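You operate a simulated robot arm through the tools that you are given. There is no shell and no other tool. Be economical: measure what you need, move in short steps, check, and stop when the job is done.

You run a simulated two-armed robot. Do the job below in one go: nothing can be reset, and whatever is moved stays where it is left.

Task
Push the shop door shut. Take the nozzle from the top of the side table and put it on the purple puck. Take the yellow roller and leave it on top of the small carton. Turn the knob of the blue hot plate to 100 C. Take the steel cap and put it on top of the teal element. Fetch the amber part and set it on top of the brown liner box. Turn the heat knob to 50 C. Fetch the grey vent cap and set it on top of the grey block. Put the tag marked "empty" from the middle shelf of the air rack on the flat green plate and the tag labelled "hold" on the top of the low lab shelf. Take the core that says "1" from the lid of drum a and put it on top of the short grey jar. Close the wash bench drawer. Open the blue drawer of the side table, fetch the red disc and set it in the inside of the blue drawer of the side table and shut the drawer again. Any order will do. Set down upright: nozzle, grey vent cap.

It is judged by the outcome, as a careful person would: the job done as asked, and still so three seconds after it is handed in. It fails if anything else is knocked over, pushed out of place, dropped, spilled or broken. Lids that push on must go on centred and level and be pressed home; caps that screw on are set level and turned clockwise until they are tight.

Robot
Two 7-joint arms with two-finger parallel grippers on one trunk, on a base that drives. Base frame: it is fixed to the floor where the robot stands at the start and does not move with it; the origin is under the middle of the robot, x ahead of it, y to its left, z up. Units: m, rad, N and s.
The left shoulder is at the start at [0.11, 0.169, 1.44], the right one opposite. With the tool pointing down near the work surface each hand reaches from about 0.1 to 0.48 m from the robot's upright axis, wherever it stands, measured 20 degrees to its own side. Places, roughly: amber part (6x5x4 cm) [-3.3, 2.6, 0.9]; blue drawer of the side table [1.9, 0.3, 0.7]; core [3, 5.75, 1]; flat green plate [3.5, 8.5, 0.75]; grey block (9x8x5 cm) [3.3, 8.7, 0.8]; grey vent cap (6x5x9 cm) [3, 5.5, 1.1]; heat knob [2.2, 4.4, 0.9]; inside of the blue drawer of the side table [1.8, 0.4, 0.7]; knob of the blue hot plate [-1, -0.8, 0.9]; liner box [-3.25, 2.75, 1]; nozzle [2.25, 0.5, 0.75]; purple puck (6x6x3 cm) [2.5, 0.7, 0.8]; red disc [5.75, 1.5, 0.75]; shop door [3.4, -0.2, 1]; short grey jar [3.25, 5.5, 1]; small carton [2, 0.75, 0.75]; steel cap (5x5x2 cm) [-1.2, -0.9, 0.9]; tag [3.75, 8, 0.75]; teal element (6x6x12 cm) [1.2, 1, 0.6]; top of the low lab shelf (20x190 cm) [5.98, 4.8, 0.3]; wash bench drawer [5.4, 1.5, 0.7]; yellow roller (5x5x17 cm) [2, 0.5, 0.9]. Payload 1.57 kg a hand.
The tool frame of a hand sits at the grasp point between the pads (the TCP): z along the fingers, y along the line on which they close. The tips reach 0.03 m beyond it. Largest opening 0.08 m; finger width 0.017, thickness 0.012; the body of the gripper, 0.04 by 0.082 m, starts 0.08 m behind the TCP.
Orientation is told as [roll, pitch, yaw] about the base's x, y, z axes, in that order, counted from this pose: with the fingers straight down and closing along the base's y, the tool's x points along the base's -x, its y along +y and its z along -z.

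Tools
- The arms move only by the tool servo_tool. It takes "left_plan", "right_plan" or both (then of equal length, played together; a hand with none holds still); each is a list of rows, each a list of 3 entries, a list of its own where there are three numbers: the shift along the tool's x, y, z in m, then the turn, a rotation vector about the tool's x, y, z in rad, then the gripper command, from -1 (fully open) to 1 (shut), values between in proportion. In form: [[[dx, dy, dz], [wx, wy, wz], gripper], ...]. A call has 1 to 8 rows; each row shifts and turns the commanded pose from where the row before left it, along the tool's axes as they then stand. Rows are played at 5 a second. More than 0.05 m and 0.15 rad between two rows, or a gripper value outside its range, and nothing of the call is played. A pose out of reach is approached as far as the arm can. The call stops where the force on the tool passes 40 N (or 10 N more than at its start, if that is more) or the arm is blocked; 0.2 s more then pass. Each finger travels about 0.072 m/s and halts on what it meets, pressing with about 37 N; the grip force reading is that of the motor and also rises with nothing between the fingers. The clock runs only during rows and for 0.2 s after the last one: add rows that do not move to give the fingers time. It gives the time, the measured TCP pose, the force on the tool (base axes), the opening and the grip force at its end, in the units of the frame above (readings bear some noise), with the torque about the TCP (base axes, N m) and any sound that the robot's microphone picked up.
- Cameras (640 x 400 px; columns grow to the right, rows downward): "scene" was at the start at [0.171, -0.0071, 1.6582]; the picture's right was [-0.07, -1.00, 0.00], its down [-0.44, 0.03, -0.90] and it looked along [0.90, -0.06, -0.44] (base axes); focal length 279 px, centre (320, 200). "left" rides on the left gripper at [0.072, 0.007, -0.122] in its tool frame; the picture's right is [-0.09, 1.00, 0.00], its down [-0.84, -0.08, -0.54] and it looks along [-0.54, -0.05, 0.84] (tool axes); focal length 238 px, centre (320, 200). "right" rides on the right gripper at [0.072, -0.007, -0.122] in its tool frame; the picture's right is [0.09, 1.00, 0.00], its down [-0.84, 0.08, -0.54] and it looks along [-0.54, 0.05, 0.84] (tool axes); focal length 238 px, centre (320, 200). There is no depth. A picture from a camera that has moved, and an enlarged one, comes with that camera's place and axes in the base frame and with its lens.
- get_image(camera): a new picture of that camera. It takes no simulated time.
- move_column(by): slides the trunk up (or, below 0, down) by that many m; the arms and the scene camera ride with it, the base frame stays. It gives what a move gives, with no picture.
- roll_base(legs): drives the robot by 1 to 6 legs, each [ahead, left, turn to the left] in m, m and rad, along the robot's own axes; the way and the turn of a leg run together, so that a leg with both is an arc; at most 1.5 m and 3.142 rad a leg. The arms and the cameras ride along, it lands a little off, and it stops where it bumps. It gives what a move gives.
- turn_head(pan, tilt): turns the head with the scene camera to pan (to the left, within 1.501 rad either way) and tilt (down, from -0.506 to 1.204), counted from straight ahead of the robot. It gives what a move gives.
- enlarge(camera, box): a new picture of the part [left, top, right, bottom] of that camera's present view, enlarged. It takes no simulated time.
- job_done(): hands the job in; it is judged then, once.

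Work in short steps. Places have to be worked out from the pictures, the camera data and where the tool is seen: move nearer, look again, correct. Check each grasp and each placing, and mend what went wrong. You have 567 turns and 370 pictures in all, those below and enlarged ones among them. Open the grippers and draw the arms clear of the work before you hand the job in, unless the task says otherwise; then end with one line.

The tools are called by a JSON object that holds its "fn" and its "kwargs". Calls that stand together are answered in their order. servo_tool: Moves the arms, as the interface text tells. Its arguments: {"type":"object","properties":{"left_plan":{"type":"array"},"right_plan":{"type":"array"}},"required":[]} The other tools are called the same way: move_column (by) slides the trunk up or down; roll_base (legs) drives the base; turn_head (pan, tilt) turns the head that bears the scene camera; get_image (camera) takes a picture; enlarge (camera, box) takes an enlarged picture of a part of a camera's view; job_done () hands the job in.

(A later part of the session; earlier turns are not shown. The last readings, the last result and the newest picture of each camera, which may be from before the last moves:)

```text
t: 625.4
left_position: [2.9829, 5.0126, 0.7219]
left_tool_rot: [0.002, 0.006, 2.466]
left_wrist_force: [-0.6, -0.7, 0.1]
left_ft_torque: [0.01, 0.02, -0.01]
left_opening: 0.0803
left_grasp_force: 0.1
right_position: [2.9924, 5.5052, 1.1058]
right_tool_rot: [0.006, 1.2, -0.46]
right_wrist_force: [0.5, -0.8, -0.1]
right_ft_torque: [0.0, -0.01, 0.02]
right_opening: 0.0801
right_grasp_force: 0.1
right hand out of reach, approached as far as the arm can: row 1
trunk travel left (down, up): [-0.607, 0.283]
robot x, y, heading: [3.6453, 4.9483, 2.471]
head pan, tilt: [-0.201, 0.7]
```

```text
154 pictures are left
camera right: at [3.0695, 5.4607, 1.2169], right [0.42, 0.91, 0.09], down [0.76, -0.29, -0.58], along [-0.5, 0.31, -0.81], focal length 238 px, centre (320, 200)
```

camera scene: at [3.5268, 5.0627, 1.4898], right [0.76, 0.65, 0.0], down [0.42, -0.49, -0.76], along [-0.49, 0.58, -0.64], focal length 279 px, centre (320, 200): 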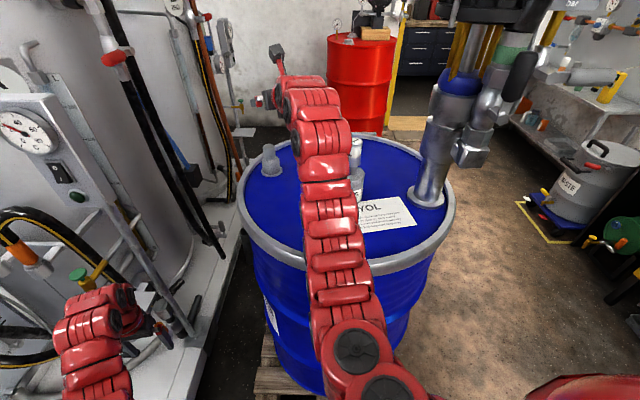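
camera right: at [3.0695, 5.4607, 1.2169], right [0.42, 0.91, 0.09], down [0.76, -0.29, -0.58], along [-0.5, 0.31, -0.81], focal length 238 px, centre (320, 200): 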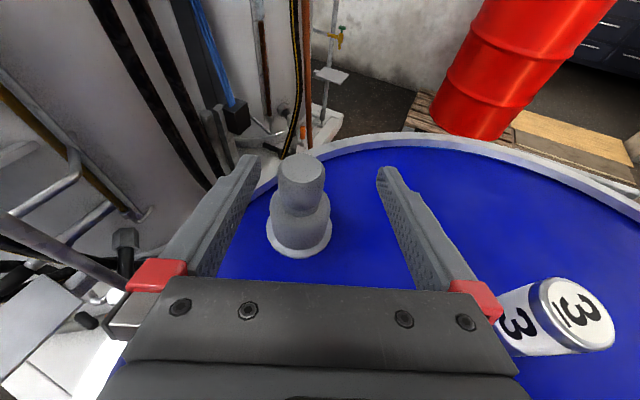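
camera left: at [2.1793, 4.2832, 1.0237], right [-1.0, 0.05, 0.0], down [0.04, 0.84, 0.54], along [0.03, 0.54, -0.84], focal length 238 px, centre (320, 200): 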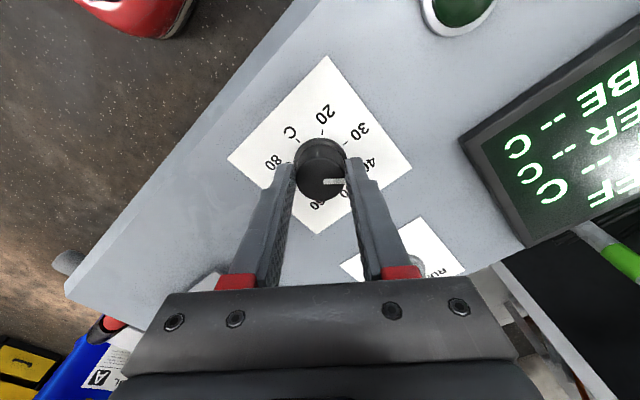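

I need 3 cm more reach: inch the base ahead and correct left, then descend.

{"fn": "roll_base", "kwargs": {"legs": [[0.028, 0.008, 0]]}}

{"fn": "get_image", "kwargs": {"camera": "right"}}

```text
t: 626.2
left_position: [2.9569, 5.0255, 0.7221]
left_tool_rot: [0.002, 0.008, 2.466]
left_wrist_force: [0.9, 0.2, -0.6]
left_ft_torque: [0.04, 0.01, 0.01]
left_opening: 0.0799
left_grasp_force: 0.0
right_position: [2.965, 5.5169, 1.1054]
right_tool_rot: [0.007, 1.201, -0.458]
right_wrist_force: [0.7, 0.5, 0.6]
right_ft_torque: [0.01, -0.02, 0.0]
right_opening: 0.08
right_grasp_force: 0.1
trunk travel left (down, up): [-0.607, 0.283]
robot x, y, heading: [3.6192, 4.9605, 2.474]
head pan, tilt: [-0.201, 0.7]
```

```text
153 pictures are left
camera right: at [3.0425, 5.4725, 1.2169], right [0.42, 0.9, 0.09], down [0.76, -0.29, -0.58], along [-0.5, 0.31, -0.81], focal length 238 px, centre (320, 200)
```

right: 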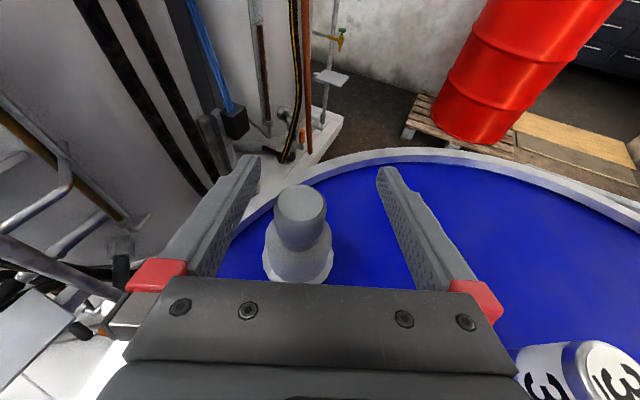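

{"fn": "servo_tool", "kwargs": {"right_plan": [[[0, -0.011, 0], [0, 0, 0], -1], [[-0.0165, 0, 0.0063], [0, 0, 0], -1], [[-0.0165, 0, 0.0063], [0, 0, 0], -1], [[0, 0, 0], [0, 0, 0], -1]]}}

{"fn": "get_image", "kwargs": {"camera": "right"}}

```text
t: 627.2
left_position: [2.957, 5.0251, 0.7205]
left_tool_rot: [0.001, 0.006, 2.467]
left_wrist_force: [0.4, 0.2, 0.1]
left_ft_torque: [0.01, 0.0, -0.01]
left_opening: 0.0801
left_grasp_force: 0.1
right_position: [2.961, 5.5084, 1.0702]
right_tool_rot: [0.006, 1.199, -0.458]
right_wrist_force: [-0.2, 0.3, 0.3]
right_ft_torque: [0.0, 0.02, 0.03]
right_opening: 0.08
right_grasp_force: 0.1
trunk travel left (down, up): [-0.607, 0.283]
robot x, y, heading: [3.6188, 4.9616, 2.474]
head pan, tilt: [-0.201, 0.7]
```

```text
152 pictures are left
camera right: at [3.0367, 5.4625, 1.1812], right [0.42, 0.91, 0.09], down [0.76, -0.29, -0.58], along [-0.5, 0.31, -0.81], focal length 238 px, centre (320, 200)
```

right: 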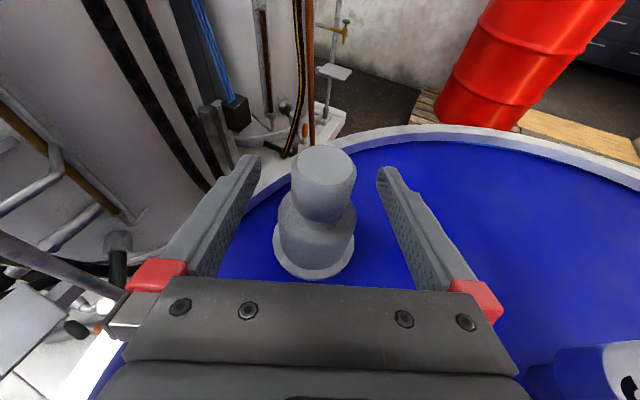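

{"fn": "servo_tool", "kwargs": {"right_plan": [[[0, 0.002, 0], [0, 0, 0], -0.5], [[0, 0, 0], [0, 0, 0], 0], [[0, 0, 0], [0, 0, 0], 0.4], [[0, 0, 0], [0, 0, 0], 0.5], [[0, 0, 0], [0, 0, 0], 0.5]]}}

{"fn": "servo_tool", "kwargs": {"right_plan": [[[0.02, 0, -0.0077], [0, 0, 0], 0.5], [[0.0373, 0, -0.0144], [0, 0, 0], 0.5], [[0.0373, 0, -0.0144], [0, 0, 0], 0.5], [[0.0373, 0, -0.0144], [0, 0, 0], 0.5], [[0, 0, 0], [0, 0, 0], 0.5]]}}

{"fn": "get_image", "kwargs": {"camera": "right"}}

```text
t: 628.5
left_position: [2.9576, 5.025, 0.7225]
left_tool_rot: [0.002, 0.008, 2.466]
left_wrist_force: [0.4, -0.3, -0.1]
left_ft_torque: [-0.01, -0.03, 0.02]
left_opening: 0.0799
left_grasp_force: 0.1
right_position: [2.9607, 5.5089, 1.0707]
right_tool_rot: [0.007, 1.201, -0.458]
right_wrist_force: [-1.3, 0.7, 3.2]
right_ft_torque: [-0.08, 0.16, -0.04]
right_opening: 0.0319
right_grasp_force: 36.6
trunk travel left (down, up): [-0.607, 0.283]
robot x, y, heading: [3.6197, 4.9567, 2.475]
head pan, tilt: [-0.201, 0.7]
```

```text
t: 629.6
left_position: [2.957, 5.025, 0.7206]
left_tool_rot: [0.003, 0.008, 2.465]
left_wrist_force: [0.9, 0.7, 1.3]
left_ft_torque: [-0.02, -0.06, 0.0]
left_opening: 0.08
left_grasp_force: 0.1
right_position: [2.963, 5.5105, 1.21]
right_tool_rot: [0.007, 1.199, -0.46]
right_wrist_force: [-0.7, 0.2, -0.6]
right_ft_torque: [0.01, 0.02, 0.03]
right_opening: 0.032
right_grasp_force: 36.9
trunk travel left (down, up): [-0.607, 0.283]
robot x, y, heading: [3.6135, 4.9616, 2.47]
head pan, tilt: [-0.201, 0.7]
```

```text
151 pictures are left
camera right: at [3.0384, 5.4653, 1.3215], right [0.42, 0.9, 0.09], down [0.76, -0.29, -0.58], along [-0.5, 0.31, -0.81], focal length 238 px, centre (320, 200)
```

right: 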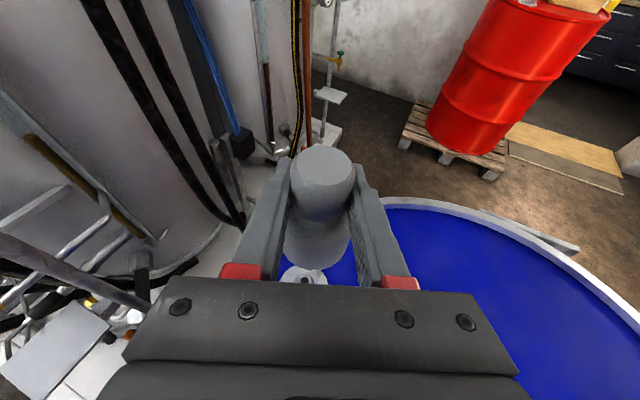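

Vent cap lifted. I back away from the drum.

{"fn": "roll_base", "kwargs": {"legs": [[-0.6, 0, 0]]}}

{"fn": "move_column", "kwargs": {"by": 0.25}}

{"fn": "turn_head", "kwargs": {"pan": -1.0, "tilt": 0.4}}

{"fn": "get_image", "kwargs": {"camera": "scene"}}

```text
t: 633.0
left_position: [3.4218, 4.6581, 0.7223]
left_tool_rot: [0.001, 0.008, 2.465]
left_wrist_force: [0.0, 0.1, 0.5]
left_ft_torque: [0.02, 0.0, 0.0]
left_opening: 0.0799
left_grasp_force: 0.2
right_position: [3.4273, 5.1427, 1.2105]
right_tool_rot: [0.006, 1.203, -0.46]
right_wrist_force: [-0.2, -0.2, -1.2]
right_ft_torque: [-0.03, 0.01, 0.01]
right_opening: 0.0318
right_grasp_force: 36.8
trunk travel left (down, up): [-0.607, 0.283]
robot x, y, heading: [4.0851, 4.5919, 2.474]
head pan, tilt: [-0.201, 0.7]
```

```text
t: 635.6
left_position: [3.4211, 4.6572, 0.9718]
left_tool_rot: [0.003, 0.006, 2.465]
left_wrist_force: [0.3, 0.0, -0.2]
left_ft_torque: [0.0, -0.01, 0.0]
left_opening: 0.0799
left_grasp_force: 0.0
right_position: [3.4279, 5.1438, 1.4603]
right_tool_rot: [0.007, 1.2, -0.461]
right_wrist_force: [0.2, -1.0, -0.8]
right_ft_torque: [0.01, -0.01, 0.01]
right_opening: 0.0317
right_grasp_force: 37.5
trunk travel left (down, up): [-0.857, 0.033]
robot x, y, heading: [4.0819, 4.5929, 2.473]
head pan, tilt: [-0.201, 0.7]
```

```text
t: 636.7
left_position: [3.4217, 4.6584, 0.9729]
left_tool_rot: [0.001, 0.007, 2.465]
left_wrist_force: [0.0, 0.7, 0.2]
left_ft_torque: [-0.02, 0.01, 0.03]
left_opening: 0.08
left_grasp_force: 0.1
right_position: [3.4265, 5.1431, 1.4603]
right_tool_rot: [0.007, 1.199, -0.459]
right_wrist_force: [0.2, 0.1, -0.1]
right_ft_torque: [-0.04, 0.02, 0.01]
right_opening: 0.032
right_grasp_force: 37.1
trunk travel left (down, up): [-0.857, 0.033]
robot x, y, heading: [4.086, 4.5941, 2.467]
head pan, tilt: [-1.0, 0.4]
```

```text
150 pictures are left
camera scene: at [4.0288, 4.7333, 1.7667], right [1.0, -0.1, 0.0], down [-0.04, -0.39, -0.92], along [0.09, 0.92, -0.39], focal length 279 px, centre (320, 200)
```

scene: 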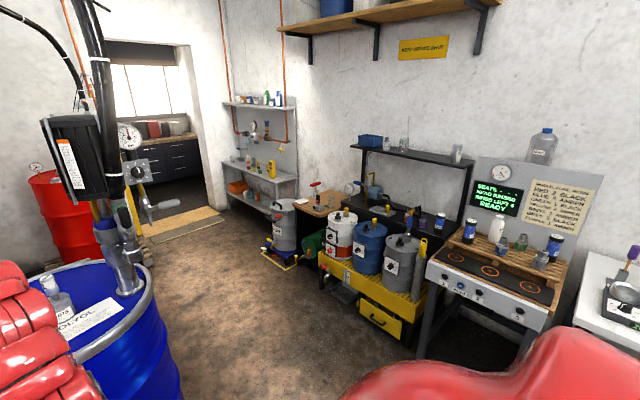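

{"fn": "enlarge", "kwargs": {"camera": "scene", "box": [200, 80, 340, 280]}}

```text
2.00 times, centred on (270, 180) of scene
camera zoom: at [4.0288, 4.7333, 1.7667], right [1.0, -0.1, 0.0], down [-0.04, -0.39, -0.92], along [0.09, 0.92, -0.39], focal length 558 px, centre (420, 240)
```

zoom: 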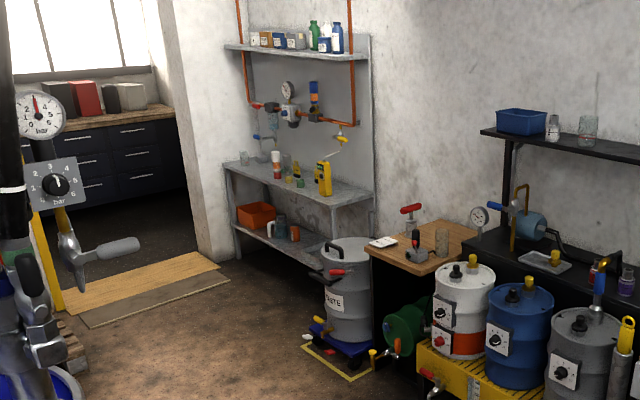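

I bring the left hand in, then turn north to look at the air rack.

{"fn": "servo_tool", "kwargs": {"left_plan": [[[-0.015, -0.04, 0], [0, 0, 0], -1], [[-0.015, -0.04, 0], [0, 0, 0], -1], [[-0.015, -0.04, 0], [0, 0, 0], -1], [[-0.015, -0.04, 0], [0, 0, 0], -1], [[-0.015, -0.04, 0], [0, 0, 0], -1], [[-0.01, -0.04, 0], [0, 0, 0], -1], [[0, 0, 0], [0, 0, 0], -1]]}}

{"fn": "roll_base", "kwargs": {"legs": [[0, 0, -1.2]]}}

{"fn": "turn_head", "kwargs": {"pan": 0, "tilt": 0.5}}

{"fn": "get_image", "kwargs": {"camera": "scene"}}

```text
t: 638.3
left_position: [3.5046, 4.9003, 0.9723]
left_tool_rot: [0.002, 0.006, 2.465]
left_wrist_force: [-0.3, 0.0, 1.1]
left_ft_torque: [0.01, -0.02, -0.04]
left_opening: 0.0803
left_grasp_force: 0.1
right_position: [3.4264, 5.1426, 1.4604]
right_tool_rot: [0.007, 1.202, -0.459]
right_wrist_force: [0.6, 0.3, -0.8]
right_ft_torque: [-0.03, -0.02, 0.0]
right_opening: 0.0315
right_grasp_force: 36.7
trunk travel left (down, up): [-0.857, 0.033]
robot x, y, heading: [4.081, 4.5902, 2.472]
head pan, tilt: [-1.0, 0.4]
```

```text
t: 641.7
left_position: [4.1665, 5.2424, 0.9712]
left_tool_rot: [0.001, 0.008, 1.257]
left_wrist_force: [0.0, 0.0, 0.1]
left_ft_torque: [-0.02, 0.02, -0.04]
left_opening: 0.0799
left_grasp_force: 0.1
right_position: [4.366, 5.4018, 1.4596]
right_tool_rot: [0.007, 1.199, -1.666]
right_wrist_force: [-0.6, -1.1, -0.2]
right_ft_torque: [0.03, -0.01, 0.01]
right_opening: 0.0316
right_grasp_force: 36.9
trunk travel left (down, up): [-0.857, 0.033]
robot x, y, heading: [4.082, 4.5884, 1.26]
head pan, tilt: [-1.0, 0.4]
```

```text
t: 643.0
left_position: [4.166, 5.2423, 0.9712]
left_tool_rot: [0.0, 0.008, 1.256]
left_wrist_force: [0.2, -0.5, -0.2]
left_ft_torque: [0.04, 0.0, -0.04]
left_opening: 0.0798
left_grasp_force: 0.0
right_position: [4.3665, 5.4005, 1.4607]
right_tool_rot: [0.005, 1.201, -1.667]
right_wrist_force: [0.0, 0.3, -1.2]
right_ft_torque: [0.0, 0.01, 0.0]
right_opening: 0.032
right_grasp_force: 37.4
trunk travel left (down, up): [-0.857, 0.033]
robot x, y, heading: [4.0824, 4.5955, 1.265]
head pan, tilt: [0.0, 0.499]
```

```text
148 pictures are left
camera scene: at [4.1347, 4.7546, 1.7576], right [0.95, -0.3, 0.0], down [-0.15, -0.46, -0.88], along [0.27, 0.84, -0.48], focal length 279 px, centre (320, 200)
```

scene: 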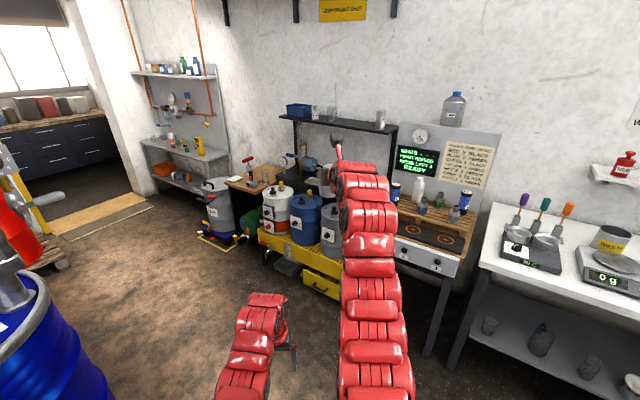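

{"fn": "roll_base", "kwargs": {"legs": [[0.8, 0.27, 0], [0.81, 0.27, 0]]}}

{"fn": "turn_head", "kwargs": {"pan": 0.5, "tilt": 0.5}}

{"fn": "get_image", "kwargs": {"camera": "scene"}}

```text
t: 651.6
left_position: [4.1155, 6.9331, 0.9729]
left_tool_rot: [0.003, 0.007, 1.273]
left_wrist_force: [-0.1, 0.2, 0.5]
left_ft_torque: [-0.02, -0.01, 0.02]
left_opening: 0.0798
left_grasp_force: 0.1
right_position: [4.3104, 7.0959, 1.4612]
right_tool_rot: [0.008, 1.2, -1.653]
right_wrist_force: [0.9, 0.4, -0.1]
right_ft_torque: [0.0, -0.01, 0.03]
right_opening: 0.0321
right_grasp_force: 37.6
trunk travel left (down, up): [-0.857, 0.033]
robot x, y, heading: [4.0425, 6.2848, 1.28]
head pan, tilt: [0.0, 0.499]
```

```text
t: 652.5
left_position: [4.1141, 6.9339, 0.9714]
left_tool_rot: [0.004, 0.008, 1.273]
left_wrist_force: [-0.3, 1.2, 0.5]
left_ft_torque: [-0.02, 0.01, -0.01]
left_opening: 0.0799
left_grasp_force: 0.0
right_position: [4.3114, 7.0955, 1.4607]
right_tool_rot: [0.005, 1.2, -1.651]
right_wrist_force: [0.1, 0.0, -0.2]
right_ft_torque: [0.02, 0.03, 0.03]
right_opening: 0.0315
right_grasp_force: 36.5
trunk travel left (down, up): [-0.857, 0.033]
robot x, y, heading: [4.0408, 6.2813, 1.284]
head pan, tilt: [0.499, 0.499]
```

```text
147 pictures are left
camera scene: at [4.0458, 6.4471, 1.7576], right [0.98, 0.21, 0.0], down [0.1, -0.47, -0.88], along [-0.18, 0.86, -0.48], focal length 279 px, centre (320, 200)
```

scene: 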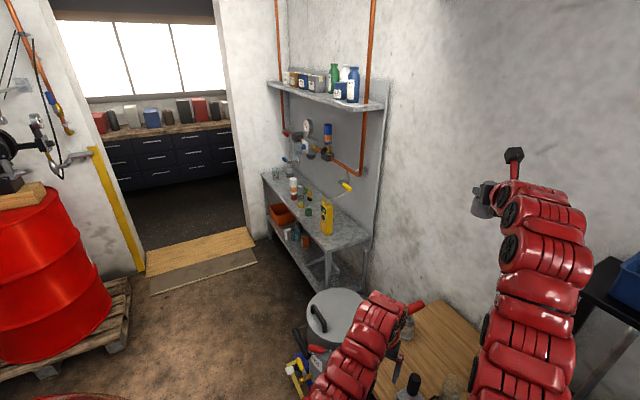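

I move left, away from the stool and bin, and line up with the air rack (normal heading ≈0.715).

{"fn": "roll_base", "kwargs": {"legs": [[0, 0.7, 0], [0.75, 0.55, 0], [0, 0, -0.57]]}}

{"fn": "turn_head", "kwargs": {"pan": 0, "tilt": 0.7}}

{"fn": "get_image", "kwargs": {"camera": "scene"}}

```text
t: 662.4
left_position: [3.4731, 7.8629, 0.9721]
left_tool_rot: [0.001, 0.006, 0.704]
left_wrist_force: [-0.5, 0.0, 0.2]
left_ft_torque: [-0.03, 0.03, -0.01]
left_opening: 0.08
left_grasp_force: 0.0
right_position: [3.7264, 7.8923, 1.4603]
right_tool_rot: [0.006, 1.199, -2.219]
right_wrist_force: [0.0, 0.6, -1.2]
right_ft_torque: [0.0, 0.01, -0.02]
right_opening: 0.0317
right_grasp_force: 37.4
trunk travel left (down, up): [-0.857, 0.033]
robot x, y, heading: [3.0643, 7.3505, 0.706]
head pan, tilt: [0.499, 0.499]
```

```text
t: 663.3
left_position: [3.4726, 7.8631, 0.9729]
left_tool_rot: [0.002, 0.008, 0.705]
left_wrist_force: [0.1, -0.4, -0.6]
left_ft_torque: [0.03, 0.0, 0.02]
left_opening: 0.08
left_grasp_force: 0.2
right_position: [3.7259, 7.8929, 1.4599]
right_tool_rot: [0.007, 1.199, -2.22]
right_wrist_force: [0.1, -0.4, -0.4]
right_ft_torque: [-0.02, -0.02, 0.0]
right_opening: 0.0318
right_grasp_force: 37.1
trunk travel left (down, up): [-0.857, 0.033]
robot x, y, heading: [3.0648, 7.353, 0.716]
head pan, tilt: [0.0, 0.7]
```

```text
146 pictures are left
camera scene: at [3.1857, 7.4589, 1.7399], right [0.65, -0.76, 0.0], down [-0.49, -0.42, -0.77], along [0.58, 0.5, -0.64], focal length 279 px, centre (320, 200)
```

scene: 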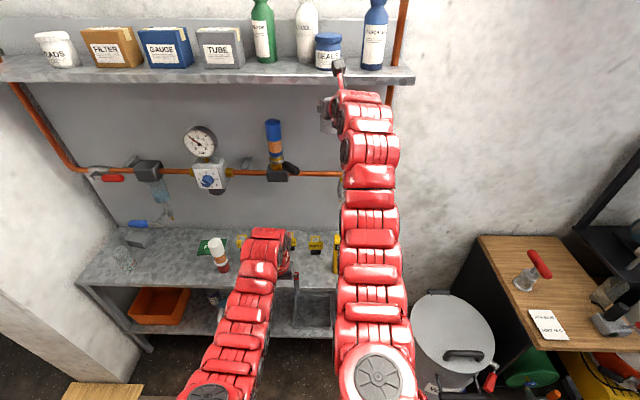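

Too close to the upper shelf; I back up 0.35 m first, then lower the trunk for a better view.

{"fn": "roll_base", "kwargs": {"legs": [[-0.35, 0, 0]]}}

{"fn": "move_column", "kwargs": {"by": -0.3}}

{"fn": "get_image", "kwargs": {"camera": "scene"}}

```text
t: 665.6
left_position: [3.2079, 7.6332, 0.9717]
left_tool_rot: [0.003, 0.01, 0.702]
left_wrist_force: [0.1, -0.2, 0.7]
left_ft_torque: [0.02, 0.02, -0.03]
left_opening: 0.0802
left_grasp_force: 0.1
right_position: [3.4648, 7.6626, 1.4603]
right_tool_rot: [0.006, 1.199, -2.225]
right_wrist_force: [-0.3, -0.3, -1.3]
right_ft_torque: [0.01, 0.0, 0.03]
right_opening: 0.0316
right_grasp_force: 36.5
trunk travel left (down, up): [-0.857, 0.033]
robot x, y, heading: [2.7982, 7.1266, 0.708]
head pan, tilt: [0.0, 0.7]
```

```text
t: 668.6
left_position: [3.2086, 7.6318, 0.6718]
left_tool_rot: [0.002, 0.008, 0.702]
left_wrist_force: [-1.0, -0.6, 0.2]
left_ft_torque: [0.04, -0.02, -0.02]
left_opening: 0.0798
left_grasp_force: 0.2
right_position: [3.4612, 7.6618, 1.1604]
right_tool_rot: [0.004, 1.198, -2.222]
right_wrist_force: [-0.1, 0.4, -1.4]
right_ft_torque: [-0.06, -0.03, 0.02]
right_opening: 0.0317
right_grasp_force: 37.1
trunk travel left (down, up): [-0.557, 0.333]
robot x, y, heading: [2.7908, 7.1244, 0.707]
head pan, tilt: [0.0, 0.7]
```

```text
145 pictures are left
camera scene: at [2.9201, 7.2291, 1.4399], right [0.65, -0.76, 0.0], down [-0.49, -0.42, -0.76], along [0.58, 0.5, -0.64], focal length 279 px, centre (320, 200)
```

scene: 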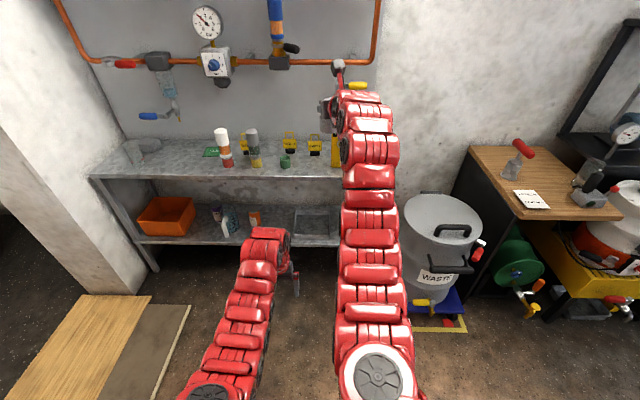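

{"fn": "enlarge", "kwargs": {"camera": "scene", "box": [90, 110, 370, 270]}}

```text
2.29 times, centred on (230, 190) of scene
camera zoom: at [2.9201, 7.2291, 1.4399], right [0.65, -0.76, 0.0], down [-0.49, -0.42, -0.76], along [0.58, 0.5, -0.64], focal length 638 px, centre (526, 223)
```

zoom: 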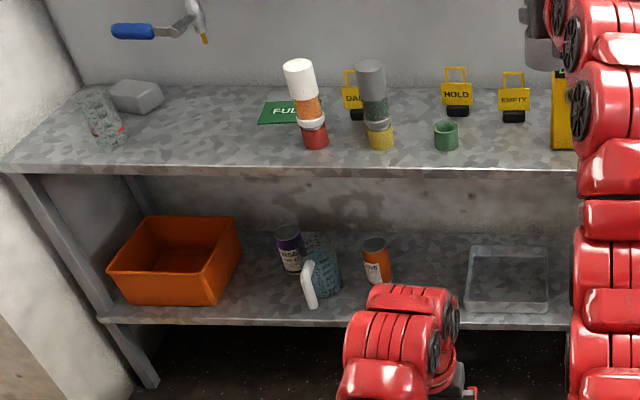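

I see the grey block, green "FULL" plate, and tags HOLD and EMPTY. For the vent cap I move to stand obliquely in front of the block, raising the left hand out of the way.

{"fn": "servo_tool", "kwargs": {"left_plan": [[[-0.01, 0, -0.045], [0, 0, 0], -1], [[-0.01, 0, -0.045], [0, 0, 0], -1], [[-0.01, 0, -0.045], [0, 0, 0], -1], [[0, 0, -0.045], [0, 0, 0], -1], [[0, 0, -0.045], [0, 0, 0], -1], [[0, 0, -0.04], [0, 0, 0], -1], [[0, 0, 0], [0, 0, 0], -1]]}}

{"fn": "roll_base", "kwargs": {"legs": [[0, 0.3, 0], [0, 0, 0.45]]}}

{"fn": "get_image", "kwargs": {"camera": "scene"}}

{"fn": "get_image", "kwargs": {"camera": "right"}}

```text
t: 670.2
left_position: [3.2346, 7.6525, 0.938]
left_tool_rot: [0.001, 0.008, 0.702]
left_wrist_force: [0.6, 0.3, -0.3]
left_ft_torque: [-0.01, 0.0, 0.02]
left_opening: 0.0799
left_grasp_force: 0.1
right_position: [3.4626, 7.6618, 1.1597]
right_tool_rot: [0.004, 1.201, -2.223]
right_wrist_force: [0.6, -0.3, -0.4]
right_ft_torque: [0.02, 0.02, 0.01]
right_opening: 0.0315
right_grasp_force: 37.1
trunk travel left (down, up): [-0.557, 0.333]
robot x, y, heading: [2.797, 7.1218, 0.704]
head pan, tilt: [0.0, 0.7]
```

```text
t: 671.6
left_position: [3.1222, 7.7648, 0.9374]
left_tool_rot: [-0.001, 0.008, 0.846]
left_wrist_force: [-0.4, 0.3, -0.5]
left_ft_torque: [0.0, -0.01, 0.01]
left_opening: 0.0801
left_grasp_force: 0.0
right_position: [3.3453, 7.809, 1.159]
right_tool_rot: [0.006, 1.198, -2.078]
right_wrist_force: [0.0, 0.0, -0.3]
right_ft_torque: [-0.01, -0.02, -0.03]
right_opening: 0.0316
right_grasp_force: 36.9
trunk travel left (down, up): [-0.557, 0.333]
robot x, y, heading: [2.764, 7.1746, 0.851]
head pan, tilt: [0.0, 0.7]
stopped in leg 1: the robot was blocked; the commanded pose is now the measured one
```

```text
143 pictures are left
camera scene: at [2.8716, 7.3026, 1.4396], right [0.75, -0.66, 0.0], down [-0.42, -0.49, -0.76], along [0.5, 0.58, -0.65], focal length 279 px, centre (320, 200)
```

scene: 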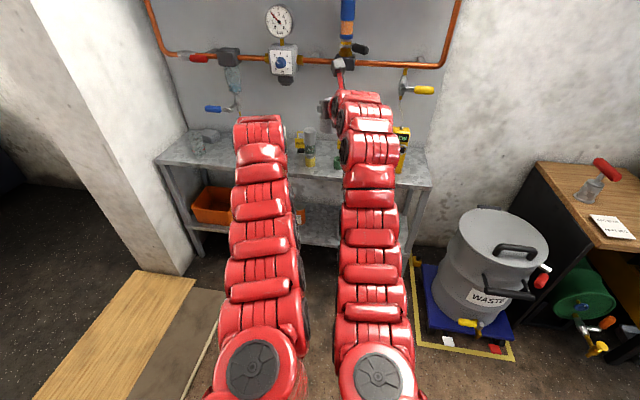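

```text
142 pictures are left
camera right: at [3.2984, 7.7361, 1.2704], right [0.88, -0.46, 0.09], down [-0.33, -0.74, -0.58], along [0.33, 0.49, -0.81], focal length 238 px, centre (320, 200)
```

right: 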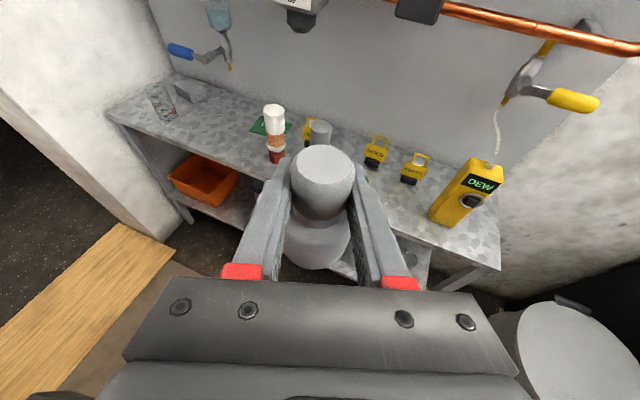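

The left side is limited by the red drum's pallet. I step away from it, turn to heading ~1.43, and only then approach the block.

{"fn": "roll_base", "kwargs": {"legs": [[0.06, -0.12, 0], [0, 0, 0.58]]}}

{"fn": "get_image", "kwargs": {"camera": "scene"}}

```text
t: 674.5
left_position: [2.8697, 7.8302, 0.9373]
left_tool_rot: [0.002, 0.006, 1.429]
left_wrist_force: [0.3, -1.2, -0.6]
left_ft_torque: [-0.02, 0.0, 0.02]
left_opening: 0.0801
left_grasp_force: 0.1
right_position: [3.0318, 7.9901, 1.1598]
right_tool_rot: [0.003, 1.2, -1.496]
right_wrist_force: [1.0, -0.7, -1.3]
right_ft_torque: [0.0, 0.0, -0.02]
right_opening: 0.0313
right_grasp_force: 36.6
trunk travel left (down, up): [-0.557, 0.333]
robot x, y, heading: [2.891, 7.1422, 1.432]
head pan, tilt: [0.0, 0.7]
```

```text
141 pictures are left
camera scene: at [2.9142, 7.3062, 1.4399], right [0.99, -0.13, 0.0], down [-0.09, -0.64, -0.76], along [0.1, 0.76, -0.64], focal length 279 px, centre (320, 200)
```

scene: 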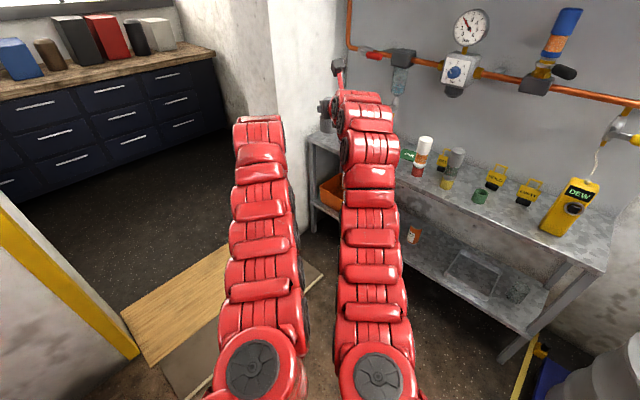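

I lower the right hand to z≈1.01 with the arm, then drive to the spot beside the block.

{"fn": "servo_tool", "kwargs": {"right_plan": [[[-0.035, 0, 0.0136], [0, 0, 0], 0.5], [[-0.035, 0, 0.0136], [0, 0, 0], 0.5], [[-0.035, 0, 0.0136], [0, 0, 0], 0.5], [[-0.035, 0, 0.0136], [0, 0, 0], 0.5], [[0, 0, 0], [0, 0, 0], 0.5]]}}

{"fn": "roll_base", "kwargs": {"legs": [[0.4, -0.15, 0]]}}

{"fn": "get_image", "kwargs": {"camera": "right"}}

{"fn": "get_image", "kwargs": {"camera": "scene"}}

```text
t: 675.7
left_position: [2.8687, 7.8295, 0.9381]
left_tool_rot: [0.003, 0.006, 1.429]
left_wrist_force: [0.2, 0.6, 0.1]
left_ft_torque: [-0.03, -0.01, 0.01]
left_opening: 0.0798
left_grasp_force: 0.1
right_position: [3.0312, 7.9875, 1.011]
right_tool_rot: [0.004, 1.202, -1.497]
right_wrist_force: [0.2, -0.4, -0.3]
right_ft_torque: [0.0, -0.02, -0.01]
right_opening: 0.0319
right_grasp_force: 37.5
trunk travel left (down, up): [-0.557, 0.333]
robot x, y, heading: [2.8988, 7.1411, 1.436]
head pan, tilt: [0.0, 0.7]
```

```text
t: 678.4
left_position: [3.0773, 8.2158, 0.9377]
left_tool_rot: [0.004, 0.007, 1.426]
left_wrist_force: [-0.5, -0.5, 0.0]
left_ft_torque: [0.03, -0.01, -0.01]
left_opening: 0.0796
left_grasp_force: 0.1
right_position: [3.24, 8.3712, 1.0109]
right_tool_rot: [0.003, 1.199, -1.502]
right_wrist_force: [0.0, -0.6, -0.4]
right_ft_torque: [0.03, 0.03, 0.01]
right_opening: 0.0315
right_grasp_force: 37.0
trunk travel left (down, up): [-0.557, 0.333]
robot x, y, heading: [3.0973, 7.5285, 1.436]
head pan, tilt: [0.0, 0.7]
```

```text
140 pictures are left
camera right: at [3.2398, 8.2849, 1.1212], right [0.99, 0.1, 0.09], down [0.13, -0.8, -0.58], along [0.01, 0.59, -0.81], focal length 238 px, centre (320, 200)
```

right: 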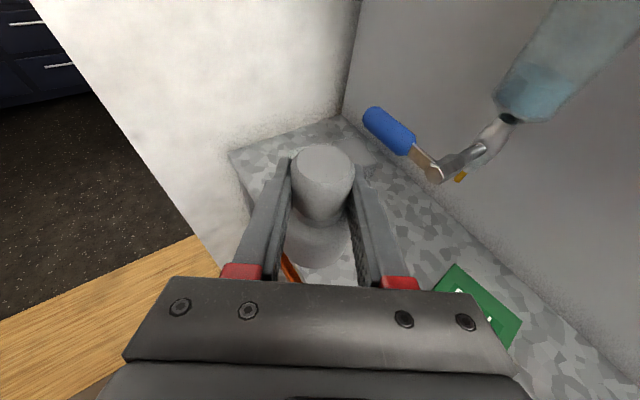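

```text
139 pictures are left
camera scene: at [3.1211, 7.6912, 1.4398], right [0.99, -0.14, 0.0], down [-0.09, -0.64, -0.76], along [0.1, 0.76, -0.64], focal length 279 px, centre (320, 200)
```

scene: 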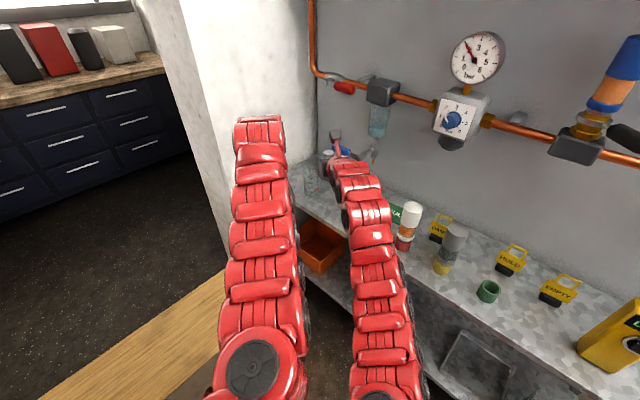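

The air-gun handle hangs in front of the block (about (3.32,8.54,0.94)), so I will come in from the left of it. First I lower and retract the left hand out of the way.

{"fn": "servo_tool", "kwargs": {"left_plan": [[[0, 0.02, 0.045], [0, 0, 0], -1], [[0, 0.02, 0.045], [0, 0, 0], -1], [[0, 0.02, 0.045], [0, 0, 0], -1], [[0, 0.02, 0.045], [0, 0, 0], -1], [[0, 0.02, 0.045], [0, 0, 0], -1], [[0, 0.02, 0.045], [0, 0, 0], -1], [[0, 0, 0.045], [0, 0, 0], -1], [[0, 0, 0.045], [0, 0, 0], -1]]}}

{"fn": "servo_tool", "kwargs": {"left_plan": [[[0.03, 0, 0.03], [0, 0, 0], -1], [[0.04, 0, 0.01], [0, 0, 0], -1], [[0.04, 0, 0.01], [0, 0, 0], -1], [[0.04, 0, 0.01], [0, 0, 0], -1], [[0.04, 0, 0.01], [0, 0, 0], -1], [[0.04, 0, 0], [0, 0, 0], -1], [[0, 0, 0], [0, 0, 0], -1]]}}

{"fn": "servo_tool", "kwargs": {"right_plan": [[[0, 0, 0], [-0.13, 0, 0.05], 0.5], [[0, 0, 0], [-0.13, 0, 0.05], 0.5], [[0, 0, 0], [-0.13, 0, 0.05], 0.5], [[0, 0, 0], [-0.13, 0, 0.05], 0.5], [[0, 0, 0], [-0.13, 0, 0.05], 0.5], [[0, 0, 0], [0, 0, 0], 0.5]]}}

{"fn": "get_image", "kwargs": {"camera": "right"}}

```text
t: 680.2
left_position: [2.953, 8.2113, 0.5962]
left_tool_rot: [0.0, 0.006, 1.426]
left_wrist_force: [0.1, -0.6, -0.6]
left_ft_torque: [0.0, 0.01, 0.03]
left_opening: 0.0802
left_grasp_force: 0.1
left hand out of reach, approached as far as the arm can: row 8
right_position: [3.2388, 8.372, 1.0112]
right_tool_rot: [0.006, 1.201, -1.5]
right_wrist_force: [-0.2, 0.2, -0.7]
right_ft_torque: [0.0, -0.01, 0.01]
right_opening: 0.0315
right_grasp_force: 37.2
trunk travel left (down, up): [-0.557, 0.333]
robot x, y, heading: [3.0983, 7.5284, 1.438]
head pan, tilt: [0.0, 0.7]
```

```text
t: 681.8
left_position: [2.9225, 8.0015, 0.5106]
left_tool_rot: [0.002, 0.009, 1.427]
left_wrist_force: [-0.3, 0.8, 0.0]
left_ft_torque: [0.01, -0.03, 0.01]
left_opening: 0.08
left_grasp_force: 0.0
left hand out of reach, approached as far as the arm can: row 6
right_position: [3.238, 8.372, 1.0115]
right_tool_rot: [0.006, 1.201, -1.5]
right_wrist_force: [-0.4, -0.5, -1.8]
right_ft_torque: [0.0, -0.01, -0.02]
right_opening: 0.0317
right_grasp_force: 36.9
trunk travel left (down, up): [-0.557, 0.333]
robot x, y, heading: [3.0996, 7.5253, 1.436]
head pan, tilt: [0.0, 0.7]
```

```text
t: 683.2
left_position: [2.9209, 8.0021, 0.5113]
left_tool_rot: [-0.002, 0.01, 1.428]
left_wrist_force: [-0.7, -0.7, 0.7]
left_ft_torque: [-0.05, -0.01, 0.0]
left_opening: 0.08
left_grasp_force: 0.1
right_position: [3.2604, 8.3154, 1.003]
right_tool_rot: [0.017, 1.198, -1.791]
right_wrist_force: [1.1, 0.8, -1.1]
right_ft_torque: [0.0, 0.02, 0.01]
right_opening: 0.0317
right_grasp_force: 36.7
right hand out of reach, approached as far as the arm can: row 2, 3, 4, 5
trunk travel left (down, up): [-0.557, 0.333]
robot x, y, heading: [3.0993, 7.5275, 1.433]
head pan, tilt: [0.0, 0.7]
```

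```text
138 pictures are left
camera right: at [3.234, 8.2329, 1.1154], right [0.98, -0.2, 0.09], down [-0.11, -0.81, -0.58], along [0.19, 0.56, -0.81], focal length 238 px, centre (320, 200)
```

right: 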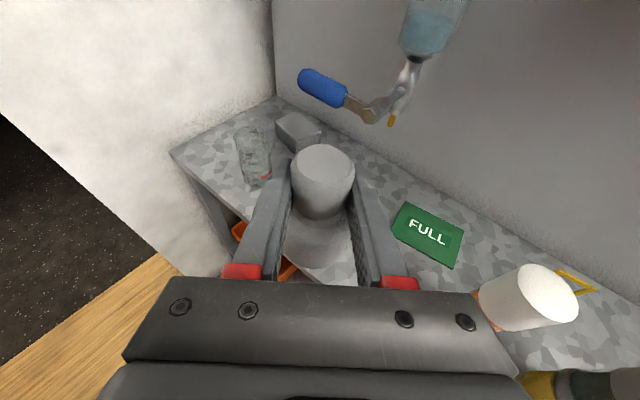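

Now the view confirms: block top about (3.296, 8.635, 0.81), handle in front of it. I shift the hand left, then advance 0.2 m left of the handle.

{"fn": "servo_tool", "kwargs": {"right_plan": [[[0, -0.035, 0], [0, 0, 0], 0.5], [[0, -0.03, 0], [0, 0, 0], 0.5], [[0, 0, 0], [0, 0, 0], 0.5]]}}

{"fn": "roll_base", "kwargs": {"legs": [[0.2, 0, 0]]}}

{"fn": "servo_tool", "kwargs": {"right_plan": [[[0, 0, 0], [-0.12, 0, 0.046], 0.5], [[0, 0, 0], [-0.12, 0, 0.046], 0.5], [[0, 0, 0], [-0.1, 0, 0.039], 0.5], [[0, 0, 0], [0, 0, 0], 0.5]]}}

{"fn": "get_image", "kwargs": {"camera": "right"}}

{"fn": "get_image", "kwargs": {"camera": "scene"}}

```text
t: 684.0
left_position: [2.9204, 8.0013, 0.5112]
left_tool_rot: [-0.001, 0.009, 1.426]
left_wrist_force: [1.0, 0.0, -0.3]
left_ft_torque: [0.01, 0.01, -0.03]
left_opening: 0.0802
left_grasp_force: 0.1
right_position: [3.238, 8.315, 1.003]
right_tool_rot: [0.014, 1.195, -1.787]
right_wrist_force: [0.0, 0.2, -0.4]
right_ft_torque: [-0.01, 0.0, -0.01]
right_opening: 0.0318
right_grasp_force: 36.7
right hand out of reach, approached as far as the arm can: row 1, 2
trunk travel left (down, up): [-0.557, 0.333]
robot x, y, heading: [3.0966, 7.5274, 1.434]
head pan, tilt: [0.0, 0.7]
```

```text
t: 685.6
left_position: [2.9459, 8.1955, 0.5101]
left_tool_rot: [0.001, 0.01, 1.432]
left_wrist_force: [0.2, -0.2, -0.7]
left_ft_torque: [0.01, 0.02, -0.01]
left_opening: 0.08
left_grasp_force: 0.0
right_position: [3.262, 8.5113, 1.003]
right_tool_rot: [0.014, 1.196, -1.784]
right_wrist_force: [-0.2, 0.1, -0.1]
right_ft_torque: [0.01, 0.02, -0.02]
right_opening: 0.0317
right_grasp_force: 37.2
trunk travel left (down, up): [-0.557, 0.333]
robot x, y, heading: [3.1257, 7.7203, 1.437]
head pan, tilt: [0.0, 0.7]
```

```text
t: 686.6
left_position: [2.9461, 8.1953, 0.5122]
left_tool_rot: [-0.001, 0.008, 1.432]
left_wrist_force: [0.9, 0.1, -0.9]
left_ft_torque: [-0.03, 0.02, 0.01]
left_opening: 0.0802
left_grasp_force: 0.0
right_position: [3.2617, 8.512, 1.0027]
right_tool_rot: [0.014, 1.196, -1.782]
right_wrist_force: [0.1, 0.1, -0.6]
right_ft_torque: [0.01, -0.02, -0.01]
right_opening: 0.0313
right_grasp_force: 37.1
right hand out of reach, approached as far as the arm can: row 1, 2, 3
trunk travel left (down, up): [-0.557, 0.333]
robot x, y, heading: [3.1236, 7.724, 1.433]
head pan, tilt: [0.0, 0.7]
```

```text
137 pictures are left
camera right: at [3.2367, 8.4281, 1.1143], right [0.98, -0.19, 0.09], down [-0.1, -0.81, -0.58], along [0.18, 0.56, -0.81], focal length 238 px, centre (320, 200)
```

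right: 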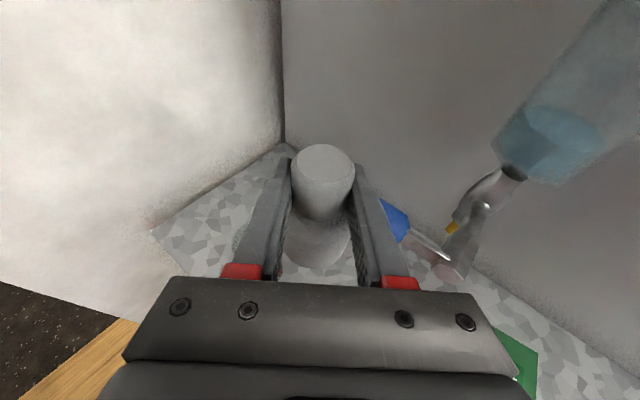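

```text
136 pictures are left
camera scene: at [3.1465, 7.8857, 1.4399], right [0.99, -0.13, 0.0], down [-0.09, -0.64, -0.76], along [0.1, 0.76, -0.64], focal length 279 px, centre (320, 200)
```

scene: 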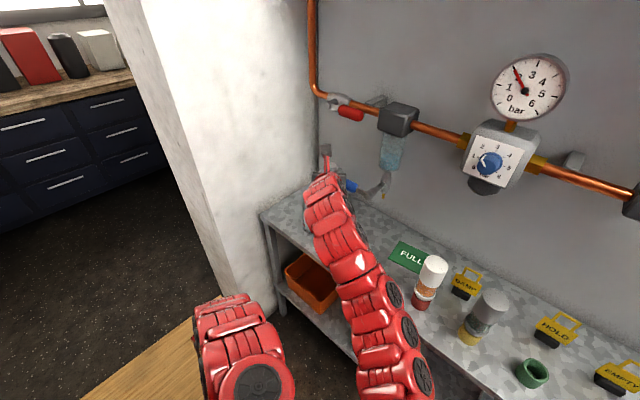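

The arm cannot yaw further here, so I change plan: set the cap down on the free shelf front and re-grip it with a steeper hand that passes above the handle. I back out first.

{"fn": "roll_base", "kwargs": {"legs": [[-0.2, 0, 0]]}}

{"fn": "servo_tool", "kwargs": {"right_plan": [[[0, 0.04, 0], [0, 0, 0], 0.5], [[0, 0.04, 0], [0, 0, 0], 0.5], [[0.01, 0.01, 0.03], [0, 0, 0], 0.5], [[0.014, 0, 0.037], [0, 0, 0], 0.5], [[0, 0, 0], [0, 0, 0], 0.5]]}}

{"fn": "get_image", "kwargs": {"camera": "right"}}

```text
t: 688.1
left_position: [2.9176, 8.0005, 0.5114]
left_tool_rot: [-0.001, 0.01, 1.432]
left_wrist_force: [0.3, 0.0, -0.1]
left_ft_torque: [0.03, -0.02, -0.02]
left_opening: 0.08
left_grasp_force: 0.0
right_position: [3.2342, 8.3158, 1.0037]
right_tool_rot: [0.013, 1.198, -1.78]
right_wrist_force: [0.1, -1.1, -1.2]
right_ft_torque: [0.02, 0.0, 0.0]
right_opening: 0.0318
right_grasp_force: 37.1
trunk travel left (down, up): [-0.557, 0.333]
robot x, y, heading: [3.1008, 7.5301, 1.442]
head pan, tilt: [0.0, 0.7]
```

```text
t: 689.3
left_position: [2.9185, 7.9998, 0.5122]
left_tool_rot: [0.0, 0.008, 1.433]
left_wrist_force: [-0.6, 0.8, -0.7]
left_ft_torque: [0.04, 0.01, -0.01]
left_opening: 0.0799
left_grasp_force: 0.1
right_position: [3.3374, 8.3661, 1.0026]
right_tool_rot: [0.016, 1.197, -1.779]
right_wrist_force: [-0.5, 0.4, -1.1]
right_ft_torque: [-0.02, -0.01, -0.04]
right_opening: 0.0317
right_grasp_force: 36.8
trunk travel left (down, up): [-0.557, 0.333]
robot x, y, heading: [3.0992, 7.5269, 1.442]
head pan, tilt: [0.0, 0.7]
```

```text
135 pictures are left
camera right: at [3.3124, 8.2833, 1.1142], right [0.98, -0.19, 0.09], down [-0.1, -0.81, -0.58], along [0.18, 0.56, -0.81], focal length 238 px, centre (320, 200)
```

right: 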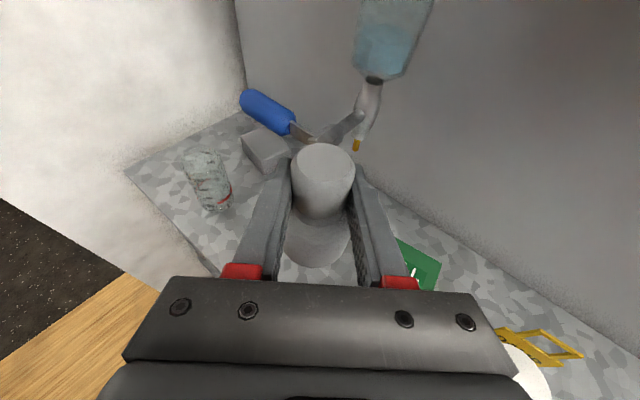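

{"fn": "servo_tool", "kwargs": {"right_plan": [[[-0.0373, 0, 0.0144], [0, 0, 0], 0.5], [[-0.0373, 0, 0.0144], [0, 0, 0], 0.5], [[-0.0373, 0, 0.0144], [0, 0, 0], 0.5], [[-0.028, 0, 0.0108], [0, 0, 0], 0.5], [[-0.0093, 0, 0.0036], [0, 0, 0], 0.5], [[-0.0075, 0, 0.0029], [0, 0, 0], 0.5], [[-0.0056, 0, 0.0022], [0, 0, 0], 0.5], [[-0.0056, 0, 0.0022], [0, 0, 0], 0.5]]}}

```text
t: 691.1
left_position: [2.9202, 8.0015, 0.5116]
left_tool_rot: [0.001, 0.009, 1.433]
left_wrist_force: [0.3, -0.1, -0.4]
left_ft_torque: [0.0, 0.0, 0.0]
left_opening: 0.0802
left_grasp_force: 0.0
right_position: [3.3387, 8.365, 0.8213]
right_tool_rot: [0.018, 1.196, -1.779]
right_wrist_force: [0.4, -0.2, -0.9]
right_ft_torque: [0.0, 0.02, -0.01]
right_opening: 0.0316
right_grasp_force: 37.5
trunk travel left (down, up): [-0.557, 0.333]
robot x, y, heading: [3.0979, 7.5252, 1.44]
head pan, tilt: [0.0, 0.7]
```

{"fn": "servo_tool", "kwargs": {"right_plan": [[[-0.0056, 0, 0.0022], [0, 0, 0], 0.5], [[-0.0047, 0, 0.0018], [0, 0, 0], 0.5], [[-0.0047, 0, 0.0018], [0, 0, 0], 0.5], [[-0.0037, 0, 0.0014], [0, 0, 0], 0.5], [[-0.0037, 0, 0.0014], [0, 0, 0], 0.5], [[-0.0037, 0, 0.0014], [0, 0, 0], 0.5]]}}

{"fn": "get_image", "kwargs": {"camera": "right"}}

```text
t: 692.5
left_position: [2.9179, 7.9996, 0.5113]
left_tool_rot: [0.002, 0.009, 1.434]
left_wrist_force: [0.5, -0.2, 1.1]
left_ft_torque: [0.02, 0.0, -0.01]
left_opening: 0.08
left_grasp_force: 0.1
right_position: [3.3374, 8.3648, 0.7978]
right_tool_rot: [0.012, 1.203, -1.784]
right_wrist_force: [-1.1, 4.8, 13.7]
right_ft_torque: [0.56, 0.17, -0.04]
right_opening: 0.0315
right_grasp_force: 36.8
trunk travel left (down, up): [-0.557, 0.333]
robot x, y, heading: [3.0976, 7.5275, 1.448]
head pan, tilt: [0.0, 0.7]
```

```text
134 pictures are left
camera right: at [3.3126, 8.2807, 0.9079], right [0.98, -0.19, 0.09], down [-0.1, -0.8, -0.59], along [0.18, 0.56, -0.81], focal length 238 px, centre (320, 200)
```

right: 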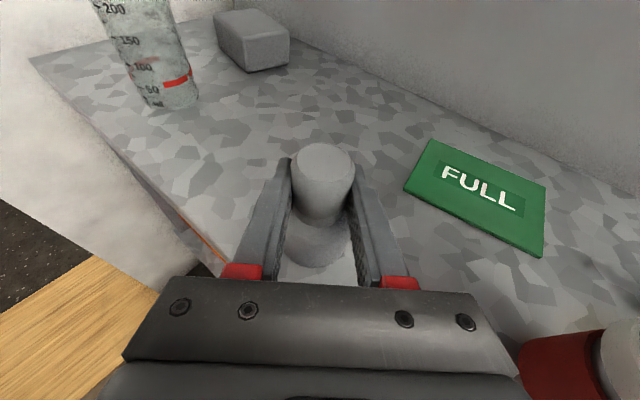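

The cap stands on the shelf. I release and retreat.

{"fn": "servo_tool", "kwargs": {"right_plan": [[[0.001, 0, 0], [0, 0, 0], 0.2], [[0, 0, 0], [0, 0, 0], -0.2], [[0, 0, 0], [0, 0, 0], -0.6], [[0, 0, 0], [0, 0, 0], -0.6], [[0.028, 0, -0.0108], [0, 0, 0], -0.6], [[0.0373, 0, -0.0144], [0, 0, 0], -1], [[0.0373, 0, -0.0144], [0, 0, 0], -1], [[0.0373, 0, -0.0144], [0, 0, 0], -1]]}}

{"fn": "get_image", "kwargs": {"camera": "right"}}

```text
t: 694.3
left_position: [2.9189, 8.001, 0.511]
left_tool_rot: [0.002, 0.01, 1.433]
left_wrist_force: [0.0, -0.3, 0.3]
left_ft_torque: [-0.03, -0.01, 0.02]
left_opening: 0.0801
left_grasp_force: 0.0
right_position: [3.3398, 8.3674, 0.9407]
right_tool_rot: [0.041, 1.191, -1.752]
right_wrist_force: [0.3, 0.2, 0.9]
right_ft_torque: [0.0, 0.03, -0.01]
right_opening: 0.0802
right_grasp_force: 0.0
trunk travel left (down, up): [-0.557, 0.333]
robot x, y, heading: [3.1037, 7.529, 1.443]
head pan, tilt: [0.0, 0.7]
```

```text
133 pictures are left
camera right: at [3.314, 8.2851, 1.0531], right [0.98, -0.18, 0.1], down [-0.09, -0.81, -0.57], along [0.19, 0.55, -0.81], focal length 238 px, centre (320, 200)
```

right: 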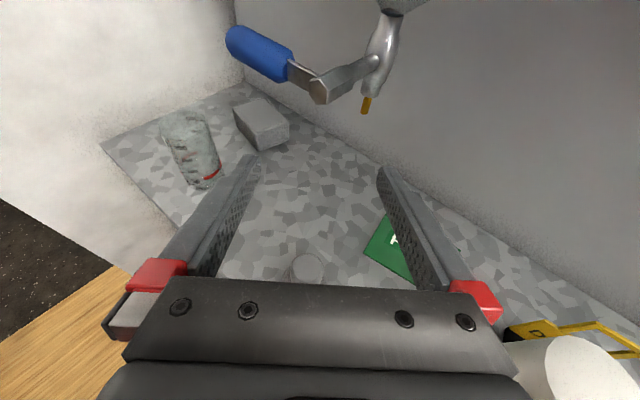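

The cap stands. I raise the hand and re-orient it to a steeper pitch (about 35° from vertical).

{"fn": "servo_tool", "kwargs": {"right_plan": [[[0.0373, 0, -0.0144], [0, 0, 0], -1], [[0.0373, 0, -0.0144], [0, 0, 0], -1], [[0.0373, 0, -0.0144], [0, 0, 0], -1], [[-0.028, 0, 0], [0, -0.148, 0], -1], [[-0.028, 0, 0], [0, -0.148, 0], -1], [[-0.028, 0, 0], [0, -0.148, 0], -1], [[-0.028, 0, 0], [0, -0.148, 0], -1], [[0, 0, 0], [0, 0, 0], -1]]}}

{"fn": "get_image", "kwargs": {"camera": "right"}}

```text
t: 696.1
left_position: [2.9191, 8.0004, 0.5106]
left_tool_rot: [0.0, 0.009, 1.434]
left_wrist_force: [0.5, 0.0, -0.4]
left_ft_torque: [-0.03, 0.01, -0.01]
left_opening: 0.0802
left_grasp_force: 0.1
right_position: [3.3272, 8.2906, 0.9502]
right_tool_rot: [0.005, 0.601, -1.791]
right_wrist_force: [0.4, 0.0, -0.4]
right_ft_torque: [0.03, 0.0, -0.02]
right_opening: 0.08
right_grasp_force: 0.0
right hand out of reach, approached as far as the arm can: row 3, 4, 5, 6, 7
trunk travel left (down, up): [-0.557, 0.333]
robot x, y, heading: [3.1, 7.5247, 1.44]
head pan, tilt: [0.0, 0.7]
```

```text
132 pictures are left
camera right: at [3.3196, 8.2822, 1.0912], right [0.99, -0.15, 0.06], down [-0.15, -0.99, -0.03], along [0.06, 0.02, -1.0], focal length 238 px, centre (320, 200)
```

right: 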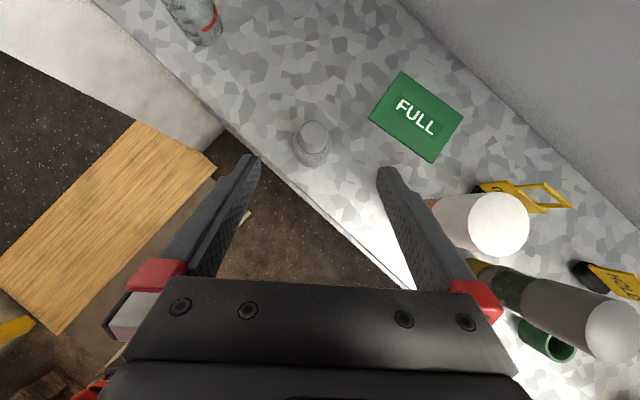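

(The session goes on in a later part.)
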